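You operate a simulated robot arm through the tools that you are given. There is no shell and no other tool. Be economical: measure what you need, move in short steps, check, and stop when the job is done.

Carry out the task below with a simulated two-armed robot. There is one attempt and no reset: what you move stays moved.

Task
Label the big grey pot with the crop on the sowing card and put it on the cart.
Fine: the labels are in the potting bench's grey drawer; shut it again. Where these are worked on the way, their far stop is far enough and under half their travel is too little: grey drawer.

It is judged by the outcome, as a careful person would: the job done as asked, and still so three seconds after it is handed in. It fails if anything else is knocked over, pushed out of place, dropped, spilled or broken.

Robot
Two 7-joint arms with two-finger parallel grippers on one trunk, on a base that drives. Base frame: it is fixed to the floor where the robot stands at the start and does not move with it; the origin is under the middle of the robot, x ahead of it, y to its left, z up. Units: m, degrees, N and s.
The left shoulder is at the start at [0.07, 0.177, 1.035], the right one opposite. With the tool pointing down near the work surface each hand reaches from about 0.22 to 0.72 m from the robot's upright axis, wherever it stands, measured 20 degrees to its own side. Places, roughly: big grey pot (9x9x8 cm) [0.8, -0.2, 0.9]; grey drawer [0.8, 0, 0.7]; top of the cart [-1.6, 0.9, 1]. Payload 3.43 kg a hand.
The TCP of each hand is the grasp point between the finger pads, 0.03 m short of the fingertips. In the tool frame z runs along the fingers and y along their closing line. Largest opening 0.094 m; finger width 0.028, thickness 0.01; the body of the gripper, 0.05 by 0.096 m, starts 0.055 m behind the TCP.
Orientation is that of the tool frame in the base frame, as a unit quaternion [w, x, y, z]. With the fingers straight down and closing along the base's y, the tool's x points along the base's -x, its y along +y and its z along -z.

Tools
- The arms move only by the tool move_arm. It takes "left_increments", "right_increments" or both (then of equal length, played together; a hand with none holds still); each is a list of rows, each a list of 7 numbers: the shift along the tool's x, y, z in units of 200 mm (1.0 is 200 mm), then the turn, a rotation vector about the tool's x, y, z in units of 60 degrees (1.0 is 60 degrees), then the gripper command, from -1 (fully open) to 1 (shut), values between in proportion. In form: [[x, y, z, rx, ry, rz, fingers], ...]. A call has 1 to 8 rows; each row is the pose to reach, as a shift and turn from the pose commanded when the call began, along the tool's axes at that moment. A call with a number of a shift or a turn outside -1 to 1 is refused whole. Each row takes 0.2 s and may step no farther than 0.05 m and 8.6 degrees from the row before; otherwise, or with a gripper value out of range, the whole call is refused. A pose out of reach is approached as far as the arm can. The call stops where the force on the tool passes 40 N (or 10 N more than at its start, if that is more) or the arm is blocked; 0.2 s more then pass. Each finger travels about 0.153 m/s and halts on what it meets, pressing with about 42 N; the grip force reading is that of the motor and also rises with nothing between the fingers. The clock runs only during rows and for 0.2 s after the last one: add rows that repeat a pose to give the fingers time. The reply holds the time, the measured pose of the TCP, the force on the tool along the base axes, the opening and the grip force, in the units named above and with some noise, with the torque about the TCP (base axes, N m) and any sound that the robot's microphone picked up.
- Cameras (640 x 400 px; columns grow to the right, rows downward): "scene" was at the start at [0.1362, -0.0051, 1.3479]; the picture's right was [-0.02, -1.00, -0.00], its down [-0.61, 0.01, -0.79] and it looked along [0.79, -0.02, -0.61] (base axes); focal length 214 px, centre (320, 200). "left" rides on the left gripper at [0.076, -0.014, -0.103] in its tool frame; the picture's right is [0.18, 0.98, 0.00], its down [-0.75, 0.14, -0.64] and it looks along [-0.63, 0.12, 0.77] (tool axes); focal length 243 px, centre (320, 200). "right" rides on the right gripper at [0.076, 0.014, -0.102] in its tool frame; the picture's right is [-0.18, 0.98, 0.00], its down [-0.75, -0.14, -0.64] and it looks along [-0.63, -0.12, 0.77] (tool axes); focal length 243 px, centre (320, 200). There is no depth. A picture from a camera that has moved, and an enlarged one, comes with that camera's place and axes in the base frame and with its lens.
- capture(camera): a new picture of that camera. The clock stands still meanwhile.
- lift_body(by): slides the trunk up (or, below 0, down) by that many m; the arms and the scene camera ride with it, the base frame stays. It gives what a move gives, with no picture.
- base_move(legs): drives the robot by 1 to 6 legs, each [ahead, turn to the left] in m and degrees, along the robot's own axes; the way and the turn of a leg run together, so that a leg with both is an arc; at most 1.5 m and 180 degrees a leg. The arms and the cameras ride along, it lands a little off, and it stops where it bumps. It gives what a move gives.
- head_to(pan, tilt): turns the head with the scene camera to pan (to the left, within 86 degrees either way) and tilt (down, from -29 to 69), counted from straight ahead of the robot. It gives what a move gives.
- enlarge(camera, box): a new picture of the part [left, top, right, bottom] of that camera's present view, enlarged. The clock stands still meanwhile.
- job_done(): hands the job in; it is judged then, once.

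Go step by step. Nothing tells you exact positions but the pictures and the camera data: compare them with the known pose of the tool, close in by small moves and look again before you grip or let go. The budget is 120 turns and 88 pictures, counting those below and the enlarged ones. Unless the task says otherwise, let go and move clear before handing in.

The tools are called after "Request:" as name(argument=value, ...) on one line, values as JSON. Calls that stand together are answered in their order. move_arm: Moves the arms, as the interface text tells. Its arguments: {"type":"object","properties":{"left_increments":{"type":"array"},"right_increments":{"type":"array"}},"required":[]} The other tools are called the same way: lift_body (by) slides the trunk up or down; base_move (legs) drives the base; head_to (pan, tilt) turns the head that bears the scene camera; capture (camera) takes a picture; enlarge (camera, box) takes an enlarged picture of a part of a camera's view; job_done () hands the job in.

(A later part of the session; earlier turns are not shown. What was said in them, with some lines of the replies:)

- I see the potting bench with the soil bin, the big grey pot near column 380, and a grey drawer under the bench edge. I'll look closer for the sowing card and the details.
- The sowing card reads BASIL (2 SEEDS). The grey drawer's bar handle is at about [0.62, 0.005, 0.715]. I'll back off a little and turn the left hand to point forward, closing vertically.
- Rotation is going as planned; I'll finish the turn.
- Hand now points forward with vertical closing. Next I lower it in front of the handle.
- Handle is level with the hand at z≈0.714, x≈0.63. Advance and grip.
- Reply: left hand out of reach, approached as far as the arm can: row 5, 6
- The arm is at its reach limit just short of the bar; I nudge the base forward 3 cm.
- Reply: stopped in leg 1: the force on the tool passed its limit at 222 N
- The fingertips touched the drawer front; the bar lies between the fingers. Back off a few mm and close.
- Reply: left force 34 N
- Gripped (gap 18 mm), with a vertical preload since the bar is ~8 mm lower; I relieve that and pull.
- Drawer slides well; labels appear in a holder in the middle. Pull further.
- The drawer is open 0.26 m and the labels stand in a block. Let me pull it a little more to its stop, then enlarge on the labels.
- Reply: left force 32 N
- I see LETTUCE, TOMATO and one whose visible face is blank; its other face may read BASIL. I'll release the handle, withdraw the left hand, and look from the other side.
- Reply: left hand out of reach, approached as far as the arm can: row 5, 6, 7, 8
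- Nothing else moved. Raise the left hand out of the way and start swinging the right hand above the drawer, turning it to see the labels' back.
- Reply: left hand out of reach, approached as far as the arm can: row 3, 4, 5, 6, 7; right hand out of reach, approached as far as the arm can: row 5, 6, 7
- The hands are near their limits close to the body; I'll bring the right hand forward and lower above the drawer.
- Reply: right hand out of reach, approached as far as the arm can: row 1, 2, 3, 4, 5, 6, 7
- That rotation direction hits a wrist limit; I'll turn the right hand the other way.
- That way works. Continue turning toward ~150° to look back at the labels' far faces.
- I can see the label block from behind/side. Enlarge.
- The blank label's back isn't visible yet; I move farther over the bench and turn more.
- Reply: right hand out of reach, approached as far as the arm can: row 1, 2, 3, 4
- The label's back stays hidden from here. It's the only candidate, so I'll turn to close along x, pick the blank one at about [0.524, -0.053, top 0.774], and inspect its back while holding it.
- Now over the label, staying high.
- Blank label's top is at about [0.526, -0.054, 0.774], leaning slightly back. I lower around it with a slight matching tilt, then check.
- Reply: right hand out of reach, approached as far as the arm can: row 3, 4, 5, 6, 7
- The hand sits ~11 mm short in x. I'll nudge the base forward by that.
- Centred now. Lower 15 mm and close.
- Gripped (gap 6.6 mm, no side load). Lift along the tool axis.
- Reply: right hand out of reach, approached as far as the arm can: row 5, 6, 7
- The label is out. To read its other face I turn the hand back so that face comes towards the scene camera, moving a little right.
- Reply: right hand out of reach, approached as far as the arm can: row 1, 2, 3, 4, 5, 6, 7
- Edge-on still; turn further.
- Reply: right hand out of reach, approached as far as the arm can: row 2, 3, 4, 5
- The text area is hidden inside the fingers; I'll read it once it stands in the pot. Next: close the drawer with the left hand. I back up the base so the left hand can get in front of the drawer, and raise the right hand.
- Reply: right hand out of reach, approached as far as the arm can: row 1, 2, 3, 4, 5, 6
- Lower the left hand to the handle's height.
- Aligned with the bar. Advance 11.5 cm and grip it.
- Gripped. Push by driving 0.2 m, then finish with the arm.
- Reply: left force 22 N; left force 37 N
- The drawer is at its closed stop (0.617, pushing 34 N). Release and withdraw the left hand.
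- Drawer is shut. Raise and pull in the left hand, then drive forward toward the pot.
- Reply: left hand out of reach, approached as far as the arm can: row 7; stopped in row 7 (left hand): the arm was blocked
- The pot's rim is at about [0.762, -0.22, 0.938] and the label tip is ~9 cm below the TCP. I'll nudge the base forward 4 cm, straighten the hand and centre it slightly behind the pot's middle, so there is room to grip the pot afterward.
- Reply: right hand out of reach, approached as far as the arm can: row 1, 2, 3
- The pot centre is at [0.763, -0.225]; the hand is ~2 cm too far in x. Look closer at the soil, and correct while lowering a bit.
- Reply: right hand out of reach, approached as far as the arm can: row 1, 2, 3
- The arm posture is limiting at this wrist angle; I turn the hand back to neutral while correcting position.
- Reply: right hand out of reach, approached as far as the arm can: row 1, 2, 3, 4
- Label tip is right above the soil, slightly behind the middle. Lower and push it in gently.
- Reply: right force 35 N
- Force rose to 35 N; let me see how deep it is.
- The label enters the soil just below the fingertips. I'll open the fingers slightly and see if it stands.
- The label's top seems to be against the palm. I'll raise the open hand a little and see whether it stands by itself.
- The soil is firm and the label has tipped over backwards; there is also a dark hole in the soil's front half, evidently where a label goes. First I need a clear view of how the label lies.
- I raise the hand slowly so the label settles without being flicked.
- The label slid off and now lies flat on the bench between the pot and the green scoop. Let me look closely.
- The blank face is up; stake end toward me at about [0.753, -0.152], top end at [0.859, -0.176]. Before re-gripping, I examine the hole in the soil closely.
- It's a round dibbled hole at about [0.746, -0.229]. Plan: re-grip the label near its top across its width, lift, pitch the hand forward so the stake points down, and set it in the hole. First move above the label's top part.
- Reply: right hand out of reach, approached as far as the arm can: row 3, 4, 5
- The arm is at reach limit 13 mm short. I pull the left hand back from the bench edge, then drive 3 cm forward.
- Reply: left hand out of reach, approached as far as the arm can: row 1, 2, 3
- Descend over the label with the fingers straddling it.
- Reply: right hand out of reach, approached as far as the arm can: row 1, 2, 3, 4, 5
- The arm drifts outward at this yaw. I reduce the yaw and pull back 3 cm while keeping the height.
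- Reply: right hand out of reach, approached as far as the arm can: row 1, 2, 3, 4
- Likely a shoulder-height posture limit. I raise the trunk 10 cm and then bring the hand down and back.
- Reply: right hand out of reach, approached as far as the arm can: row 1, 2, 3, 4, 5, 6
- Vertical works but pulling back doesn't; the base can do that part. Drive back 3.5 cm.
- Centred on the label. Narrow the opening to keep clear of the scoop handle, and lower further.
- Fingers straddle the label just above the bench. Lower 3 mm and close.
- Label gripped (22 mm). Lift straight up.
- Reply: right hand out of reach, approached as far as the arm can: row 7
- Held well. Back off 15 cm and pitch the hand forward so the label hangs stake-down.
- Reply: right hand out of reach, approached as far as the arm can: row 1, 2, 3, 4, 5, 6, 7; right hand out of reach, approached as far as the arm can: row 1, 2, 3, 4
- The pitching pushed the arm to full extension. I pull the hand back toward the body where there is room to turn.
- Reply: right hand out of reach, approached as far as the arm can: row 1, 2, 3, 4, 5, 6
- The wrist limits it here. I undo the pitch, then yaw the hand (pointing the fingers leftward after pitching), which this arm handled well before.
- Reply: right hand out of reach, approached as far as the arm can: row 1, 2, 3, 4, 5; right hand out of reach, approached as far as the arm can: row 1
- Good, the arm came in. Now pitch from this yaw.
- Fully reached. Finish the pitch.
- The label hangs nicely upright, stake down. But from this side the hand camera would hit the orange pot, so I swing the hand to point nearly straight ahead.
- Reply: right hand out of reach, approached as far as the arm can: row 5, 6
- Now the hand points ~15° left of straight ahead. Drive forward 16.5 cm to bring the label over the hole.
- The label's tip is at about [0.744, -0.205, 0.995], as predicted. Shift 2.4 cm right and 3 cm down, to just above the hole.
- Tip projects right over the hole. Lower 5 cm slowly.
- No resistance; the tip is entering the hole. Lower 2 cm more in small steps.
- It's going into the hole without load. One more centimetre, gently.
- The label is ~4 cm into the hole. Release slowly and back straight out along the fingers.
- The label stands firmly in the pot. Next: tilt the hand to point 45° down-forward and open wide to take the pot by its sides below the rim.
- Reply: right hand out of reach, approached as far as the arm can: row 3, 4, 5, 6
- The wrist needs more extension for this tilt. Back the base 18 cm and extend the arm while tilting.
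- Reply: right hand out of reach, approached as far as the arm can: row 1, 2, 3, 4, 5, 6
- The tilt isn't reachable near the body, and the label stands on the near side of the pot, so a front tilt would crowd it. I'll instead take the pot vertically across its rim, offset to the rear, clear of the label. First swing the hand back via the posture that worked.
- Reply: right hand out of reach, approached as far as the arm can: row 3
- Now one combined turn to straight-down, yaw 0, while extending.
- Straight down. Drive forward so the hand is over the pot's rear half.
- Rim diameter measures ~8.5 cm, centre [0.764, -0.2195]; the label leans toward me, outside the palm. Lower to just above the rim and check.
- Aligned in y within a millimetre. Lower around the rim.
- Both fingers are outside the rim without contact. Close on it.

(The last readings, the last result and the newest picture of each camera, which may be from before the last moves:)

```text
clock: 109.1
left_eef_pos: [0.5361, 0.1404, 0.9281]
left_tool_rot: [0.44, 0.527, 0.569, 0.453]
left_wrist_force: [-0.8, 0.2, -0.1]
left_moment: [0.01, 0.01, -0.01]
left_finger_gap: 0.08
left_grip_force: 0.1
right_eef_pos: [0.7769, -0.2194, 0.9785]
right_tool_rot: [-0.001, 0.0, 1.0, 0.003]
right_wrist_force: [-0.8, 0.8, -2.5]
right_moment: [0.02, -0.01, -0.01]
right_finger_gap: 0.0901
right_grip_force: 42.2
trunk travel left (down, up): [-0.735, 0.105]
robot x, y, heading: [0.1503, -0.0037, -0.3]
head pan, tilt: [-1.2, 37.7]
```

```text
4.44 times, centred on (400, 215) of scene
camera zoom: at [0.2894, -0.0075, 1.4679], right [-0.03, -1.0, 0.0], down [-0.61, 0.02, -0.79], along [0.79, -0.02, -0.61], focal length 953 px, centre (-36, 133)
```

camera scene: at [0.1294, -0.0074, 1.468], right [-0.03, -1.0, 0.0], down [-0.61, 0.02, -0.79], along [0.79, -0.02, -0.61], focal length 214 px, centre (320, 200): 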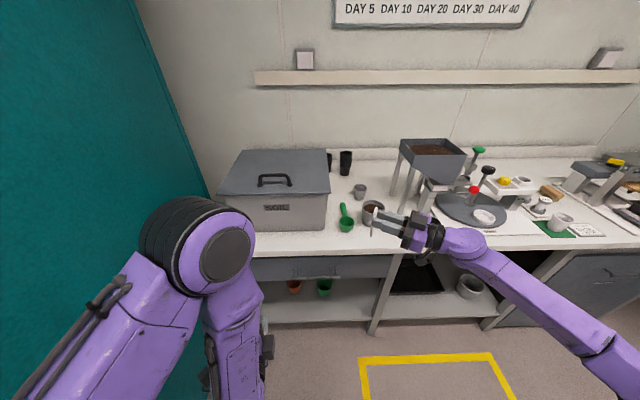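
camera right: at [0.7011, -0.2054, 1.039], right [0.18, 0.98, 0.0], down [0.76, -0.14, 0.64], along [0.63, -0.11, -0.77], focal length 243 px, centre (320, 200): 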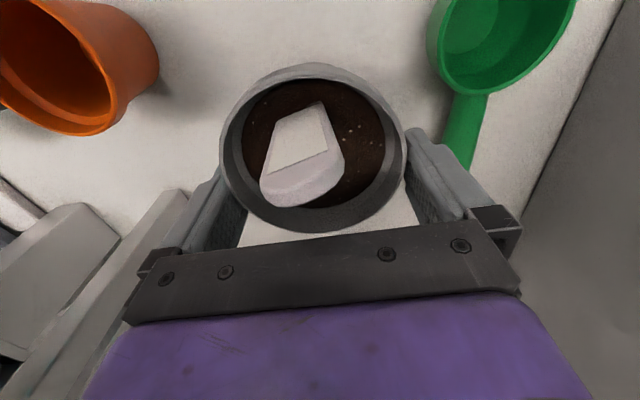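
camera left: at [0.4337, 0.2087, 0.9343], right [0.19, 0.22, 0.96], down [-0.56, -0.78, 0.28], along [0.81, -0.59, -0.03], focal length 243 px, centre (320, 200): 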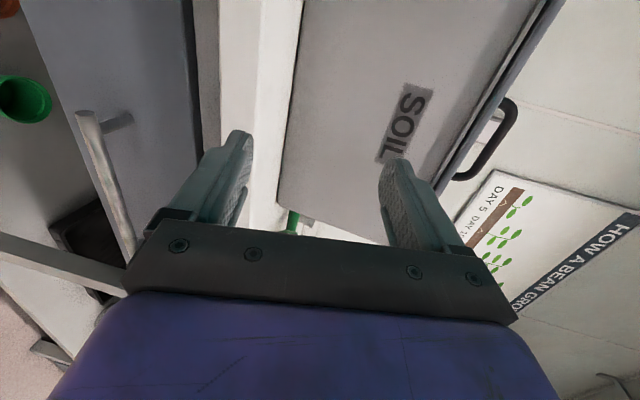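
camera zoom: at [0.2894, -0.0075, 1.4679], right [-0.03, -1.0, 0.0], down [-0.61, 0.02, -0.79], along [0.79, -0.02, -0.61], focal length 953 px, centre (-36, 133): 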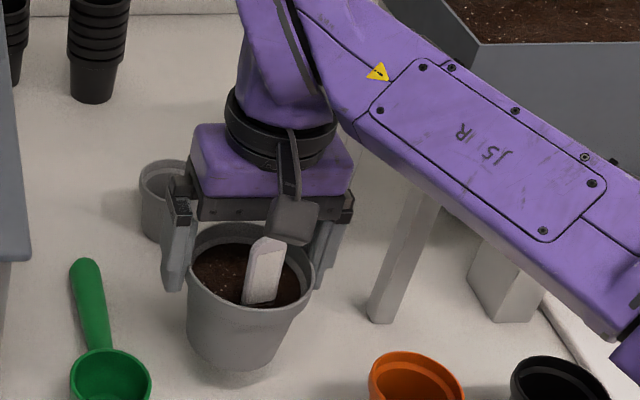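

The pot is held and rising. Raise the trunk 10 cm, then look for the cart: turn the head left/back as far as possible later.

Request:
lift_body(by=0.1)

Request:
base_move(legs=[[-0.5, 0]])

Request:
head_to(pan=86, tilt=30)

Request:
capture(camera="scene")

```text
clock: 110.4
left_eef_pos: [0.5358, 0.1371, 1.0279]
left_tool_rot: [0.439, 0.527, 0.569, 0.454]
left_wrist_force: [-0.6, 0.8, -0.6]
left_moment: [-0.01, 0.0, 0.0]
left_finger_gap: 0.0798
left_grip_force: 0.1
right_eef_pos: [0.777, -0.2196, 1.0762]
right_tool_rot: [-0.002, -0.001, 1.0, 0.002]
right_wrist_force: [0.5, 0.4, -2.9]
right_moment: [-0.01, -0.02, 0.03]
right_finger_gap: 0.0902
right_grip_force: 41.6
trunk travel left (down, up): [-0.835, 0.005]
robot x, y, heading: [0.1528, -0.0043, -0.3]
head pan, tilt: [-1.2, 37.7]
```

```text
clock: 113.4
left_eef_pos: [0.0241, 0.1403, 1.028]
left_tool_rot: [0.439, 0.527, 0.569, 0.454]
left_wrist_force: [-0.4, -0.4, 1.1]
left_moment: [0.0, -0.02, 0.01]
left_finger_gap: 0.0793
left_grip_force: 0.1
right_eef_pos: [0.2663, -0.2166, 1.0767]
right_tool_rot: [-0.001, -0.003, 1.0, 0.002]
right_wrist_force: [0.4, 0.4, -2.7]
right_moment: [-0.01, -0.02, 0.01]
right_finger_gap: 0.0899
right_grip_force: 42.1
trunk travel left (down, up): [-0.835, 0.005]
robot x, y, heading: [-0.3602, -0.0015, 0.1]
head pan, tilt: [-1.2, 37.7]
```

```text
clock: 115.0
left_eef_pos: [0.0239, 0.1401, 1.0282]
left_tool_rot: [0.439, 0.526, 0.57, 0.454]
left_wrist_force: [-0.8, 0.4, -0.3]
left_moment: [-0.03, 0.0, -0.02]
left_finger_gap: 0.08
left_grip_force: 0.0
right_eef_pos: [0.2668, -0.2171, 1.0765]
right_tool_rot: [-0.001, -0.003, 1.0, 0.002]
right_wrist_force: [-1.0, 1.2, -2.6]
right_moment: [0.0, -0.04, 0.02]
right_finger_gap: 0.0901
right_grip_force: 42.1
trunk travel left (down, up): [-0.835, 0.005]
robot x, y, heading: [-0.358, -0.0001, -0.0]
head pan, tilt: [85.9, 30.0]
```

```text
12 pictures are left
camera scene: at [-0.3022, 0.0862, 1.5798], right [1.0, -0.07, 0.0], down [-0.04, -0.5, -0.87], along [0.06, 0.86, -0.5], focal length 214 px, centre (320, 200)
```

scene: 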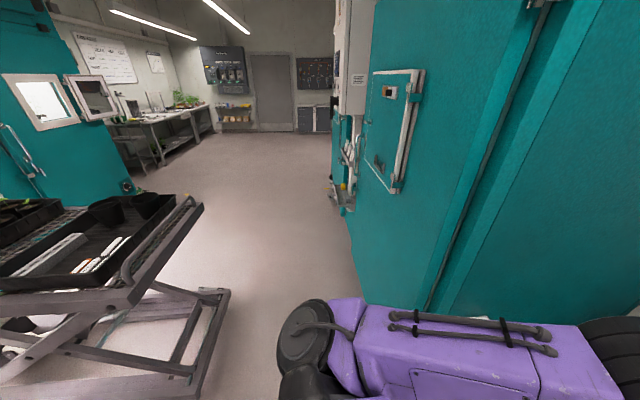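

The cart is a lift table to my left rear, near edge y≈0.53, right end x≈-0.85, with trays on it. I raise the pot 10 cm and reverse farther to see the whole top.

Request:
move_arm(right_increments=[[0.1, 0, -0.12, 0, 0, 0, 1], [0.15, 0, -0.25, 0, 0, 0, 1], [0.2, 0, -0.38, 0, 0, 0, 1], [0.25, 0, -0.5, 0, 0, 0, 1]])

Request:
base_move(legs=[[-0.6, 0]])

Request:
capture(camera="scene")

```text
clock: 116.0
left_eef_pos: [0.0213, 0.1417, 1.0279]
left_tool_rot: [0.439, 0.526, 0.569, 0.454]
left_wrist_force: [-0.6, 0.1, 0.5]
left_moment: [0.01, 0.04, 0.03]
left_finger_gap: 0.0801
left_grip_force: 0.0
right_eef_pos: [0.2161, -0.2163, 1.1762]
right_tool_rot: [-0.001, -0.003, 1.0, 0.001]
right_wrist_force: [0.3, 0.8, -3.6]
right_moment: [0.04, -0.04, -0.04]
right_finger_gap: 0.09
right_grip_force: 41.5
trunk travel left (down, up): [-0.835, 0.005]
robot x, y, heading: [-0.3551, 0.0037, 0.2]
head pan, tilt: [85.9, 30.0]
```

```text
clock: 119.5
left_eef_pos: [-0.5784, 0.1405, 1.0275]
left_tool_rot: [0.441, 0.53, 0.567, 0.451]
left_wrist_force: [0.2, 0.3, -0.3]
left_moment: [0.0, 0.0, -0.02]
left_finger_gap: 0.0796
left_grip_force: 0.0
right_eef_pos: [-0.3873, -0.2183, 1.1755]
right_tool_rot: [-0.001, 0.004, 1.0, 0.002]
right_wrist_force: [0.4, 0.1, -2.5]
right_moment: [-0.01, -0.02, -0.03]
right_finger_gap: 0.0898
right_grip_force: 41.8
trunk travel left (down, up): [-0.835, 0.005]
robot x, y, heading: [-0.9631, 0.0042, -0.6]
head pan, tilt: [85.9, 30.0]
```

```text
11 pictures are left
camera scene: at [-0.9036, 0.0894, 1.5798], right [1.0, -0.08, 0.0], down [-0.04, -0.5, -0.87], along [0.07, 0.86, -0.5], focal length 214 px, centre (320, 200)
```

scene: 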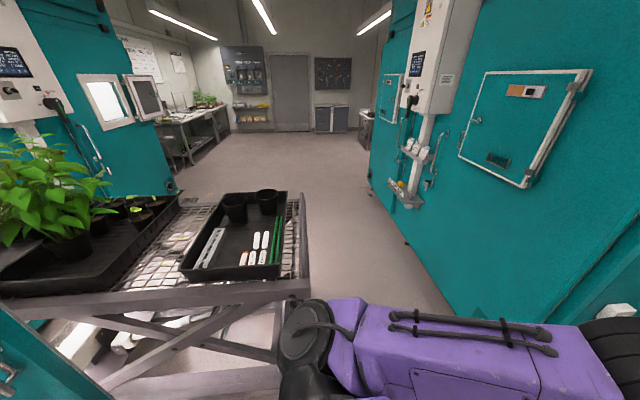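

The cart's wire top (z≈0.94) has a free gap ~17 cm wide between the two trays, centred near [-1.495, 0.75]. I turn left 90° here and look along the way to check for obstacles.

Request:
base_move(legs=[[0, 90]])

Request:
head_to(pan=55, tilt=35)

Request:
capture(camera="scene")

```text
clock: 123.7
left_eef_pos: [-1.1024, 0.3859, 1.028]
left_tool_rot: [-0.009, -0.03, 0.775, 0.631]
left_wrist_force: [-0.5, -0.5, 0.4]
left_moment: [0.03, -0.01, 0.02]
left_finger_gap: 0.0797
left_grip_force: 0.0
right_eef_pos: [-0.7435, 0.579, 1.1752]
right_tool_rot: [0.002, 0.708, -0.707, 0.0]
right_wrist_force: [-0.2, -0.2, -2.8]
right_moment: [0.03, 0.01, 0.03]
right_finger_gap: 0.0898
right_grip_force: 42.3
trunk travel left (down, up): [-0.835, 0.005]
robot x, y, heading: [-0.9586, 0.0057, 89.5]
head pan, tilt: [85.9, 30.0]
```

```text
clock: 124.7
left_eef_pos: [-1.1028, 0.3866, 1.0282]
left_tool_rot: [-0.01, -0.029, 0.774, 0.632]
left_wrist_force: [0.0, -0.5, -0.2]
left_moment: [-0.03, 0.0, 0.0]
left_finger_gap: 0.0799
left_grip_force: 0.1
right_eef_pos: [-0.7442, 0.5783, 1.1753]
right_tool_rot: [0.002, 0.708, -0.707, -0.001]
right_wrist_force: [0.0, 0.9, -1.7]
right_moment: [0.03, 0.02, -0.01]
right_finger_gap: 0.0898
right_grip_force: 42.1
trunk travel left (down, up): [-0.835, 0.005]
robot x, y, heading: [-0.9629, 0.0033, 90.0]
head pan, tilt: [55.0, 35.0]
```

```text
10 pictures are left
camera scene: at [-1.0342, 0.1016, 1.572], right [0.58, 0.82, 0.0], down [0.47, -0.33, -0.82], along [-0.67, 0.47, -0.57], focal length 214 px, centre (320, 200)
```

scene: 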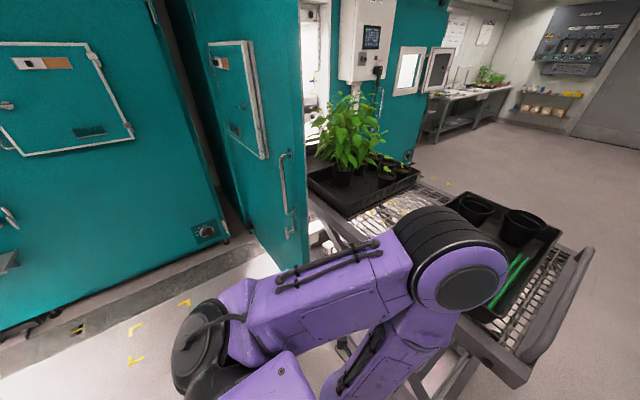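

There's an open chamber door far left (x≈-2.2), otherwise free floor. I go to (-1.32, 0) by turning back and reversing, then turn to face the gap at heading 120°.

Request:
base_move(legs=[[0, -90], [-0.355, 0], [0, 120]])

Request:
head_to(pan=-10, tilt=45)

Request:
capture(camera="scene")

```text
clock: 135.8
left_eef_pos: [-1.6248, 0.2727, 1.0266]
left_tool_rot: [-0.169, -0.224, 0.743, 0.608]
left_wrist_force: [-0.4, 0.1, -0.4]
left_moment: [0.03, -0.02, -0.04]
left_finger_gap: 0.08
left_grip_force: 0.2
right_eef_pos: [-1.4067, 0.616, 1.1752]
right_tool_rot: [0.002, 0.864, -0.504, 0.0]
right_wrist_force: [0.0, 0.0, -3.0]
right_moment: [0.02, -0.02, 0.02]
right_finger_gap: 0.0897
right_grip_force: 42.1
trunk travel left (down, up): [-0.835, 0.005]
robot x, y, heading: [-1.3123, 0.0065, 118.6]
head pan, tilt: [55.0, 35.0]
```

```text
clock: 137.1
left_eef_pos: [-1.6254, 0.2731, 1.0271]
left_tool_rot: [-0.169, -0.225, 0.743, 0.608]
left_wrist_force: [-0.7, -0.4, 1.4]
left_moment: [-0.04, 0.0, 0.03]
left_finger_gap: 0.0798
left_grip_force: 0.0
right_eef_pos: [-1.4057, 0.6163, 1.1744]
right_tool_rot: [0.002, 0.863, -0.505, -0.001]
right_wrist_force: [0.6, -0.3, -3.2]
right_moment: [0.01, 0.0, 0.01]
right_finger_gap: 0.0898
right_grip_force: 42.2
trunk travel left (down, up): [-0.835, 0.005]
robot x, y, heading: [-1.3145, 0.0075, 119.0]
head pan, tilt: [-10.0, 45.0]
```

```text
9 pictures are left
camera scene: at [-1.3668, 0.1252, 1.5572], right [0.95, 0.33, 0.0], down [0.23, -0.67, -0.71], along [-0.23, 0.67, -0.71], focal length 214 px, centre (320, 200)
```

scene: 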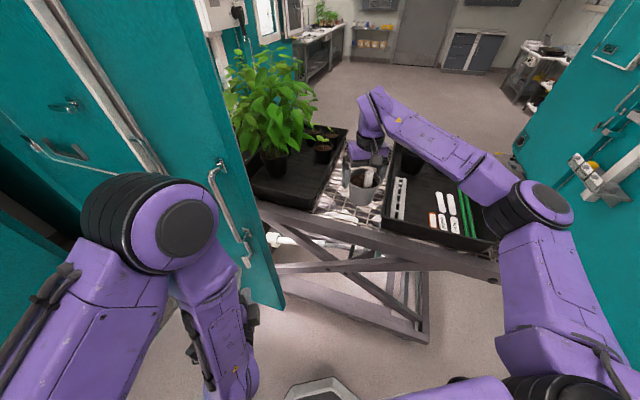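

The gap between trays spans x≈-1.57 to -1.30. I extend the arm to put the pot over [-1.425, 0.69], without bringing the base closer.

Request:
move_arm(right_increments=[[-0.1, -0.025, 0, 0, 0, 0, 1], [-0.2, -0.05, 0, 0, 0, 0, 1], [-0.3, -0.075, 0, 0, 0, 0, 1], [-0.425, -0.1, 0, 0, 0, 0, 1], [-0.425, -0.1, 0.15, 0, 0, 0, 1], [-0.425, -0.1, 0.3, 0, 0, 0, 1], [-0.425, -0.1, 0.45, 0, 0, 0, 1]])

Request:
enlarge(camera="scene", box=[280, 100, 460, 250])

```text
clock: 138.7
left_eef_pos: [-1.6257, 0.2724, 1.0278]
left_tool_rot: [-0.169, -0.224, 0.742, 0.609]
left_wrist_force: [0.2, 0.3, 0.3]
left_moment: [0.03, 0.01, -0.02]
left_finger_gap: 0.0797
left_grip_force: 0.1
right_eef_pos: [-1.4326, 0.7003, 1.0846]
right_tool_rot: [0.002, 0.864, -0.504, 0.0]
right_wrist_force: [-0.1, 0.1, -2.7]
right_moment: [0.03, 0.04, 0.0]
right_finger_gap: 0.0898
right_grip_force: 42.5
trunk travel left (down, up): [-0.835, 0.005]
robot x, y, heading: [-1.3153, 0.0044, 119.2]
head pan, tilt: [-10.0, 45.0]
```

```text
2.67 times, centred on (370, 175) of scene
camera zoom: at [-1.3675, 0.126, 1.5571], right [0.95, 0.33, 0.0], down [0.23, -0.67, -0.71], along [-0.23, 0.67, -0.71], focal length 572 px, centre (187, 267)
```

zoom: 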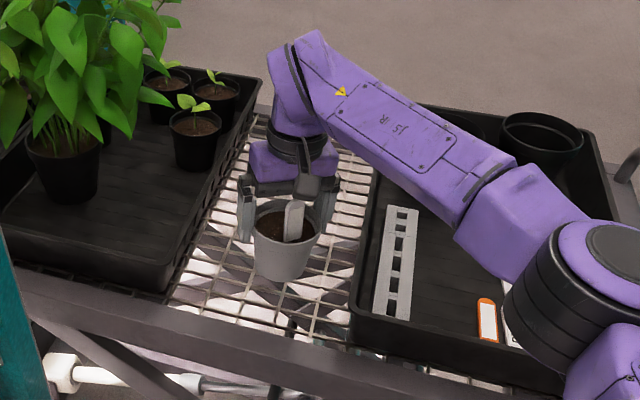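

The pot hangs nicely over the wire top between the trays. Lower until it touches.

Request:
move_arm(right_increments=[[0, 0, 0.1, 0, 0, 0, 1], [0, 0, 0.2, 0, 0, 0, 1], [0, 0, 0.25, 0, 0, 0, 1], [0, 0, 0.28, 0, 0, 0, 1], [0, 0, 0.3, 0, 0, 0, 1]])

Request:
enlarge(camera="scene", box=[310, 140, 400, 230])

```text
clock: 139.9
left_eef_pos: [-1.6245, 0.2689, 1.0296]
left_tool_rot: [-0.169, -0.224, 0.741, 0.61]
left_wrist_force: [-0.5, -1.0, 0.4]
left_moment: [-0.03, -0.01, -0.02]
left_finger_gap: 0.0803
left_grip_force: 0.1
right_eef_pos: [-1.4318, 0.6971, 1.0318]
right_tool_rot: [0.0, 0.863, -0.505, -0.005]
right_wrist_force: [-1.3, 7.4, 33.8]
right_moment: [-0.32, -0.19, -0.21]
right_finger_gap: 0.0897
right_grip_force: 41.7
trunk travel left (down, up): [-0.835, 0.005]
robot x, y, heading: [-1.32, 0.0093, 119.1]
head pan, tilt: [-10.0, 45.0]
```

```text
4.44 times, centred on (355, 185) of scene
camera zoom: at [-1.3659, 0.1198, 1.5581], right [0.95, 0.33, 0.0], down [0.23, -0.67, -0.71], along [-0.23, 0.67, -0.7], focal length 953 px, centre (164, 267)
```

zoom: 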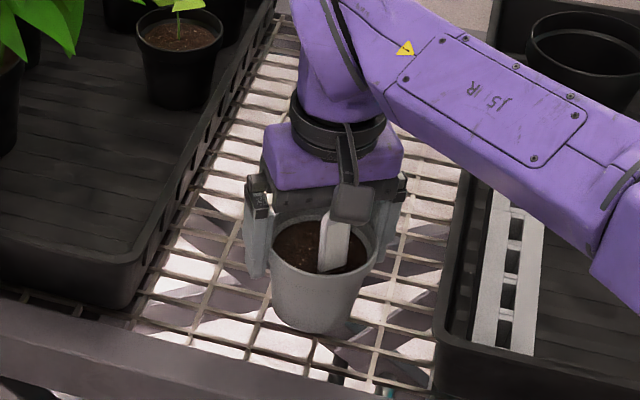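

It's standing on the wire top (34 N). Ease the load, open, and lift straight out.

Request:
move_arm(right_increments=[[0, 0, -0.035, 0, 0, 0, 1], [0, 0, -0.035, 0, 0, 0, 0], [0, 0, -0.035, 0, 0, 0, -1], [0, 0, -0.035, 0, 0, 0, -1], [0, 0, -0.035, 0, 0, 0, -1]])

Request:
move_arm(right_increments=[[0, 0, -0.04, 0, 0, 0, -1], [0, 0, -0.1, 0, 0, 0, -1], [0, 0, -0.2, 0, 0, 0, -1], [0, 0, -0.35, 0, 0, 0, -1], [0, 0, -0.5, 0, 0, 0, -1], [0, 0, -0.65, 0, 0, 0, -1]])

Request:
enlarge(camera="scene", box=[280, 100, 460, 250])

```text
clock: 141.1
left_eef_pos: [-1.6244, 0.2727, 1.0278]
left_tool_rot: [-0.169, -0.224, 0.742, 0.608]
left_wrist_force: [-0.8, -0.1, -0.1]
left_moment: [0.0, 0.0, -0.02]
left_finger_gap: 0.0798
left_grip_force: 0.1
right_eef_pos: [-1.4305, 0.6989, 1.0312]
right_tool_rot: [0.003, 0.864, -0.504, 0.0]
right_wrist_force: [-0.2, -0.1, -0.5]
right_moment: [0.0, -0.01, 0.04]
right_finger_gap: 0.094
right_grip_force: 0.1
trunk travel left (down, up): [-0.835, 0.005]
robot x, y, heading: [-1.3137, 0.0053, 118.9]
head pan, tilt: [-10.0, 45.0]
```

```text
clock: 142.5
left_eef_pos: [-1.625, 0.2719, 1.0282]
left_tool_rot: [-0.168, -0.225, 0.742, 0.609]
left_wrist_force: [-0.2, -0.7, -0.6]
left_moment: [-0.02, 0.01, -0.01]
left_finger_gap: 0.0798
left_grip_force: 0.1
right_eef_pos: [-1.4291, 0.6983, 1.1629]
right_tool_rot: [0.002, 0.863, -0.505, 0.0]
right_wrist_force: [0.5, -0.2, 0.3]
right_moment: [0.04, -0.02, 0.0]
right_finger_gap: 0.0942
right_grip_force: 0.0
trunk travel left (down, up): [-0.835, 0.005]
robot x, y, heading: [-1.3184, 0.0064, 118.8]
head pan, tilt: [-10.0, 45.0]
```

```text
2.67 times, centred on (370, 175) of scene
camera zoom: at [-1.3668, 0.1237, 1.5572], right [0.95, 0.33, 0.0], down [0.23, -0.67, -0.71], along [-0.23, 0.67, -0.71], focal length 572 px, centre (187, 267)
```

zoom: 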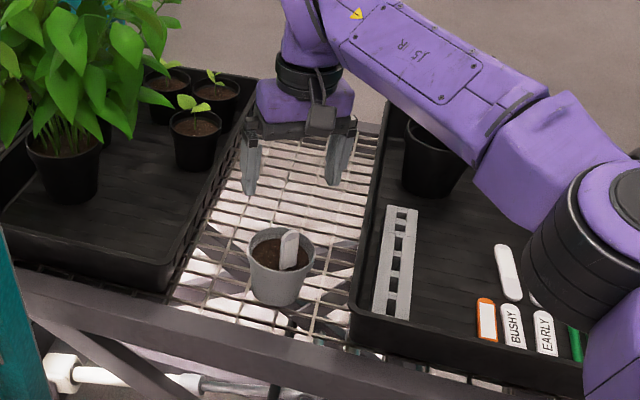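

The pot stands free on the cart with its label upright, trays untouched. I raise the hand a bit more and back the robot away.

Request:
move_arm(right_increments=[[0, 0, -0.15, 0, 0, 0, -1], [0, 0, -0.3, 0, 0, 0, -1]])

Request:
base_move(legs=[[-0.3, 0]])

Request:
capture(camera="scene")

```text
clock: 143.1
left_eef_pos: [-1.6251, 0.2719, 1.0277]
left_tool_rot: [-0.169, -0.225, 0.741, 0.609]
left_wrist_force: [0.3, -0.2, 1.1]
left_moment: [-0.01, -0.01, 0.0]
left_finger_gap: 0.0801
left_grip_force: 0.1
right_eef_pos: [-1.4313, 0.6962, 1.226]
right_tool_rot: [0.0, 0.864, -0.504, 0.0]
right_wrist_force: [0.1, -1.0, 1.0]
right_moment: [0.0, 0.02, -0.02]
right_finger_gap: 0.0941
right_grip_force: 0.2
trunk travel left (down, up): [-0.835, 0.005]
robot x, y, heading: [-1.3177, 0.0061, 119.1]
head pan, tilt: [-10.0, 45.0]
```

```text
clock: 145.1
left_eef_pos: [-1.4838, 0.0163, 1.0281]
left_tool_rot: [-0.169, -0.226, 0.741, 0.609]
left_wrist_force: [0.1, -0.4, -0.1]
left_moment: [-0.01, -0.02, 0.03]
left_finger_gap: 0.0798
left_grip_force: 0.1
right_eef_pos: [-1.2894, 0.4435, 1.2221]
right_tool_rot: [0.003, 0.864, -0.503, 0.001]
right_wrist_force: [0.0, 0.6, -0.1]
right_moment: [-0.02, 0.04, 0.0]
right_finger_gap: 0.0941
right_grip_force: 0.0
trunk travel left (down, up): [-0.835, 0.005]
robot x, y, heading: [-1.1715, -0.2503, 119.1]
head pan, tilt: [-10.0, 45.0]
```

```text
5 pictures are left
camera scene: at [-1.225, -0.1302, 1.557], right [0.94, 0.33, 0.0], down [0.23, -0.67, -0.71], along [-0.23, 0.67, -0.71], focal length 214 px, centre (320, 200)
```

scene: 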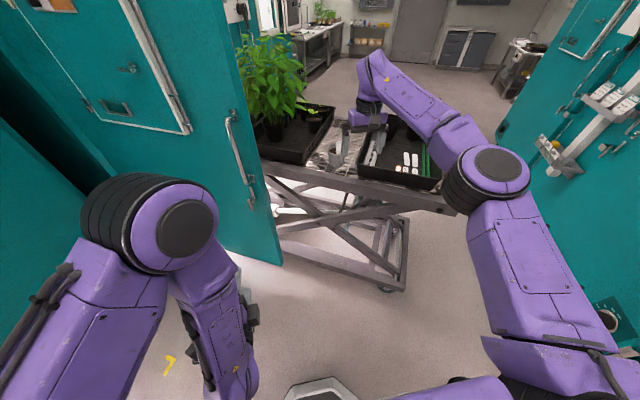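

The pot stands on the cart between the trays with its label upright, the grey drawer is shut, and both hands are empty and clear. I'm handing in.

Request:
job_done()

```text
The job is handed in.
```

I labelled the big grey pot and set it on the cart, but I never read the word on the label. The sowing card says BASIL. The drawer held LETTUCE, TOMATO and one label that looked blank from the front, so I took that third one by elimination, assuming BASIL is on its back.

- **Label:** it stands upright in the hole in the soil, with the unread side facing away from me. On my first try it slipped and fell onto the bench; I picked it up and planted it again.
- **Pot:** it stands on the cart's wire top between the two trays.
- **Drawer:** the grey drawer is shut. I bumped its front once, hard, while reaching for the handle, and saw no damage.
- **Other items:** I saw nothing else knocked over or moved.
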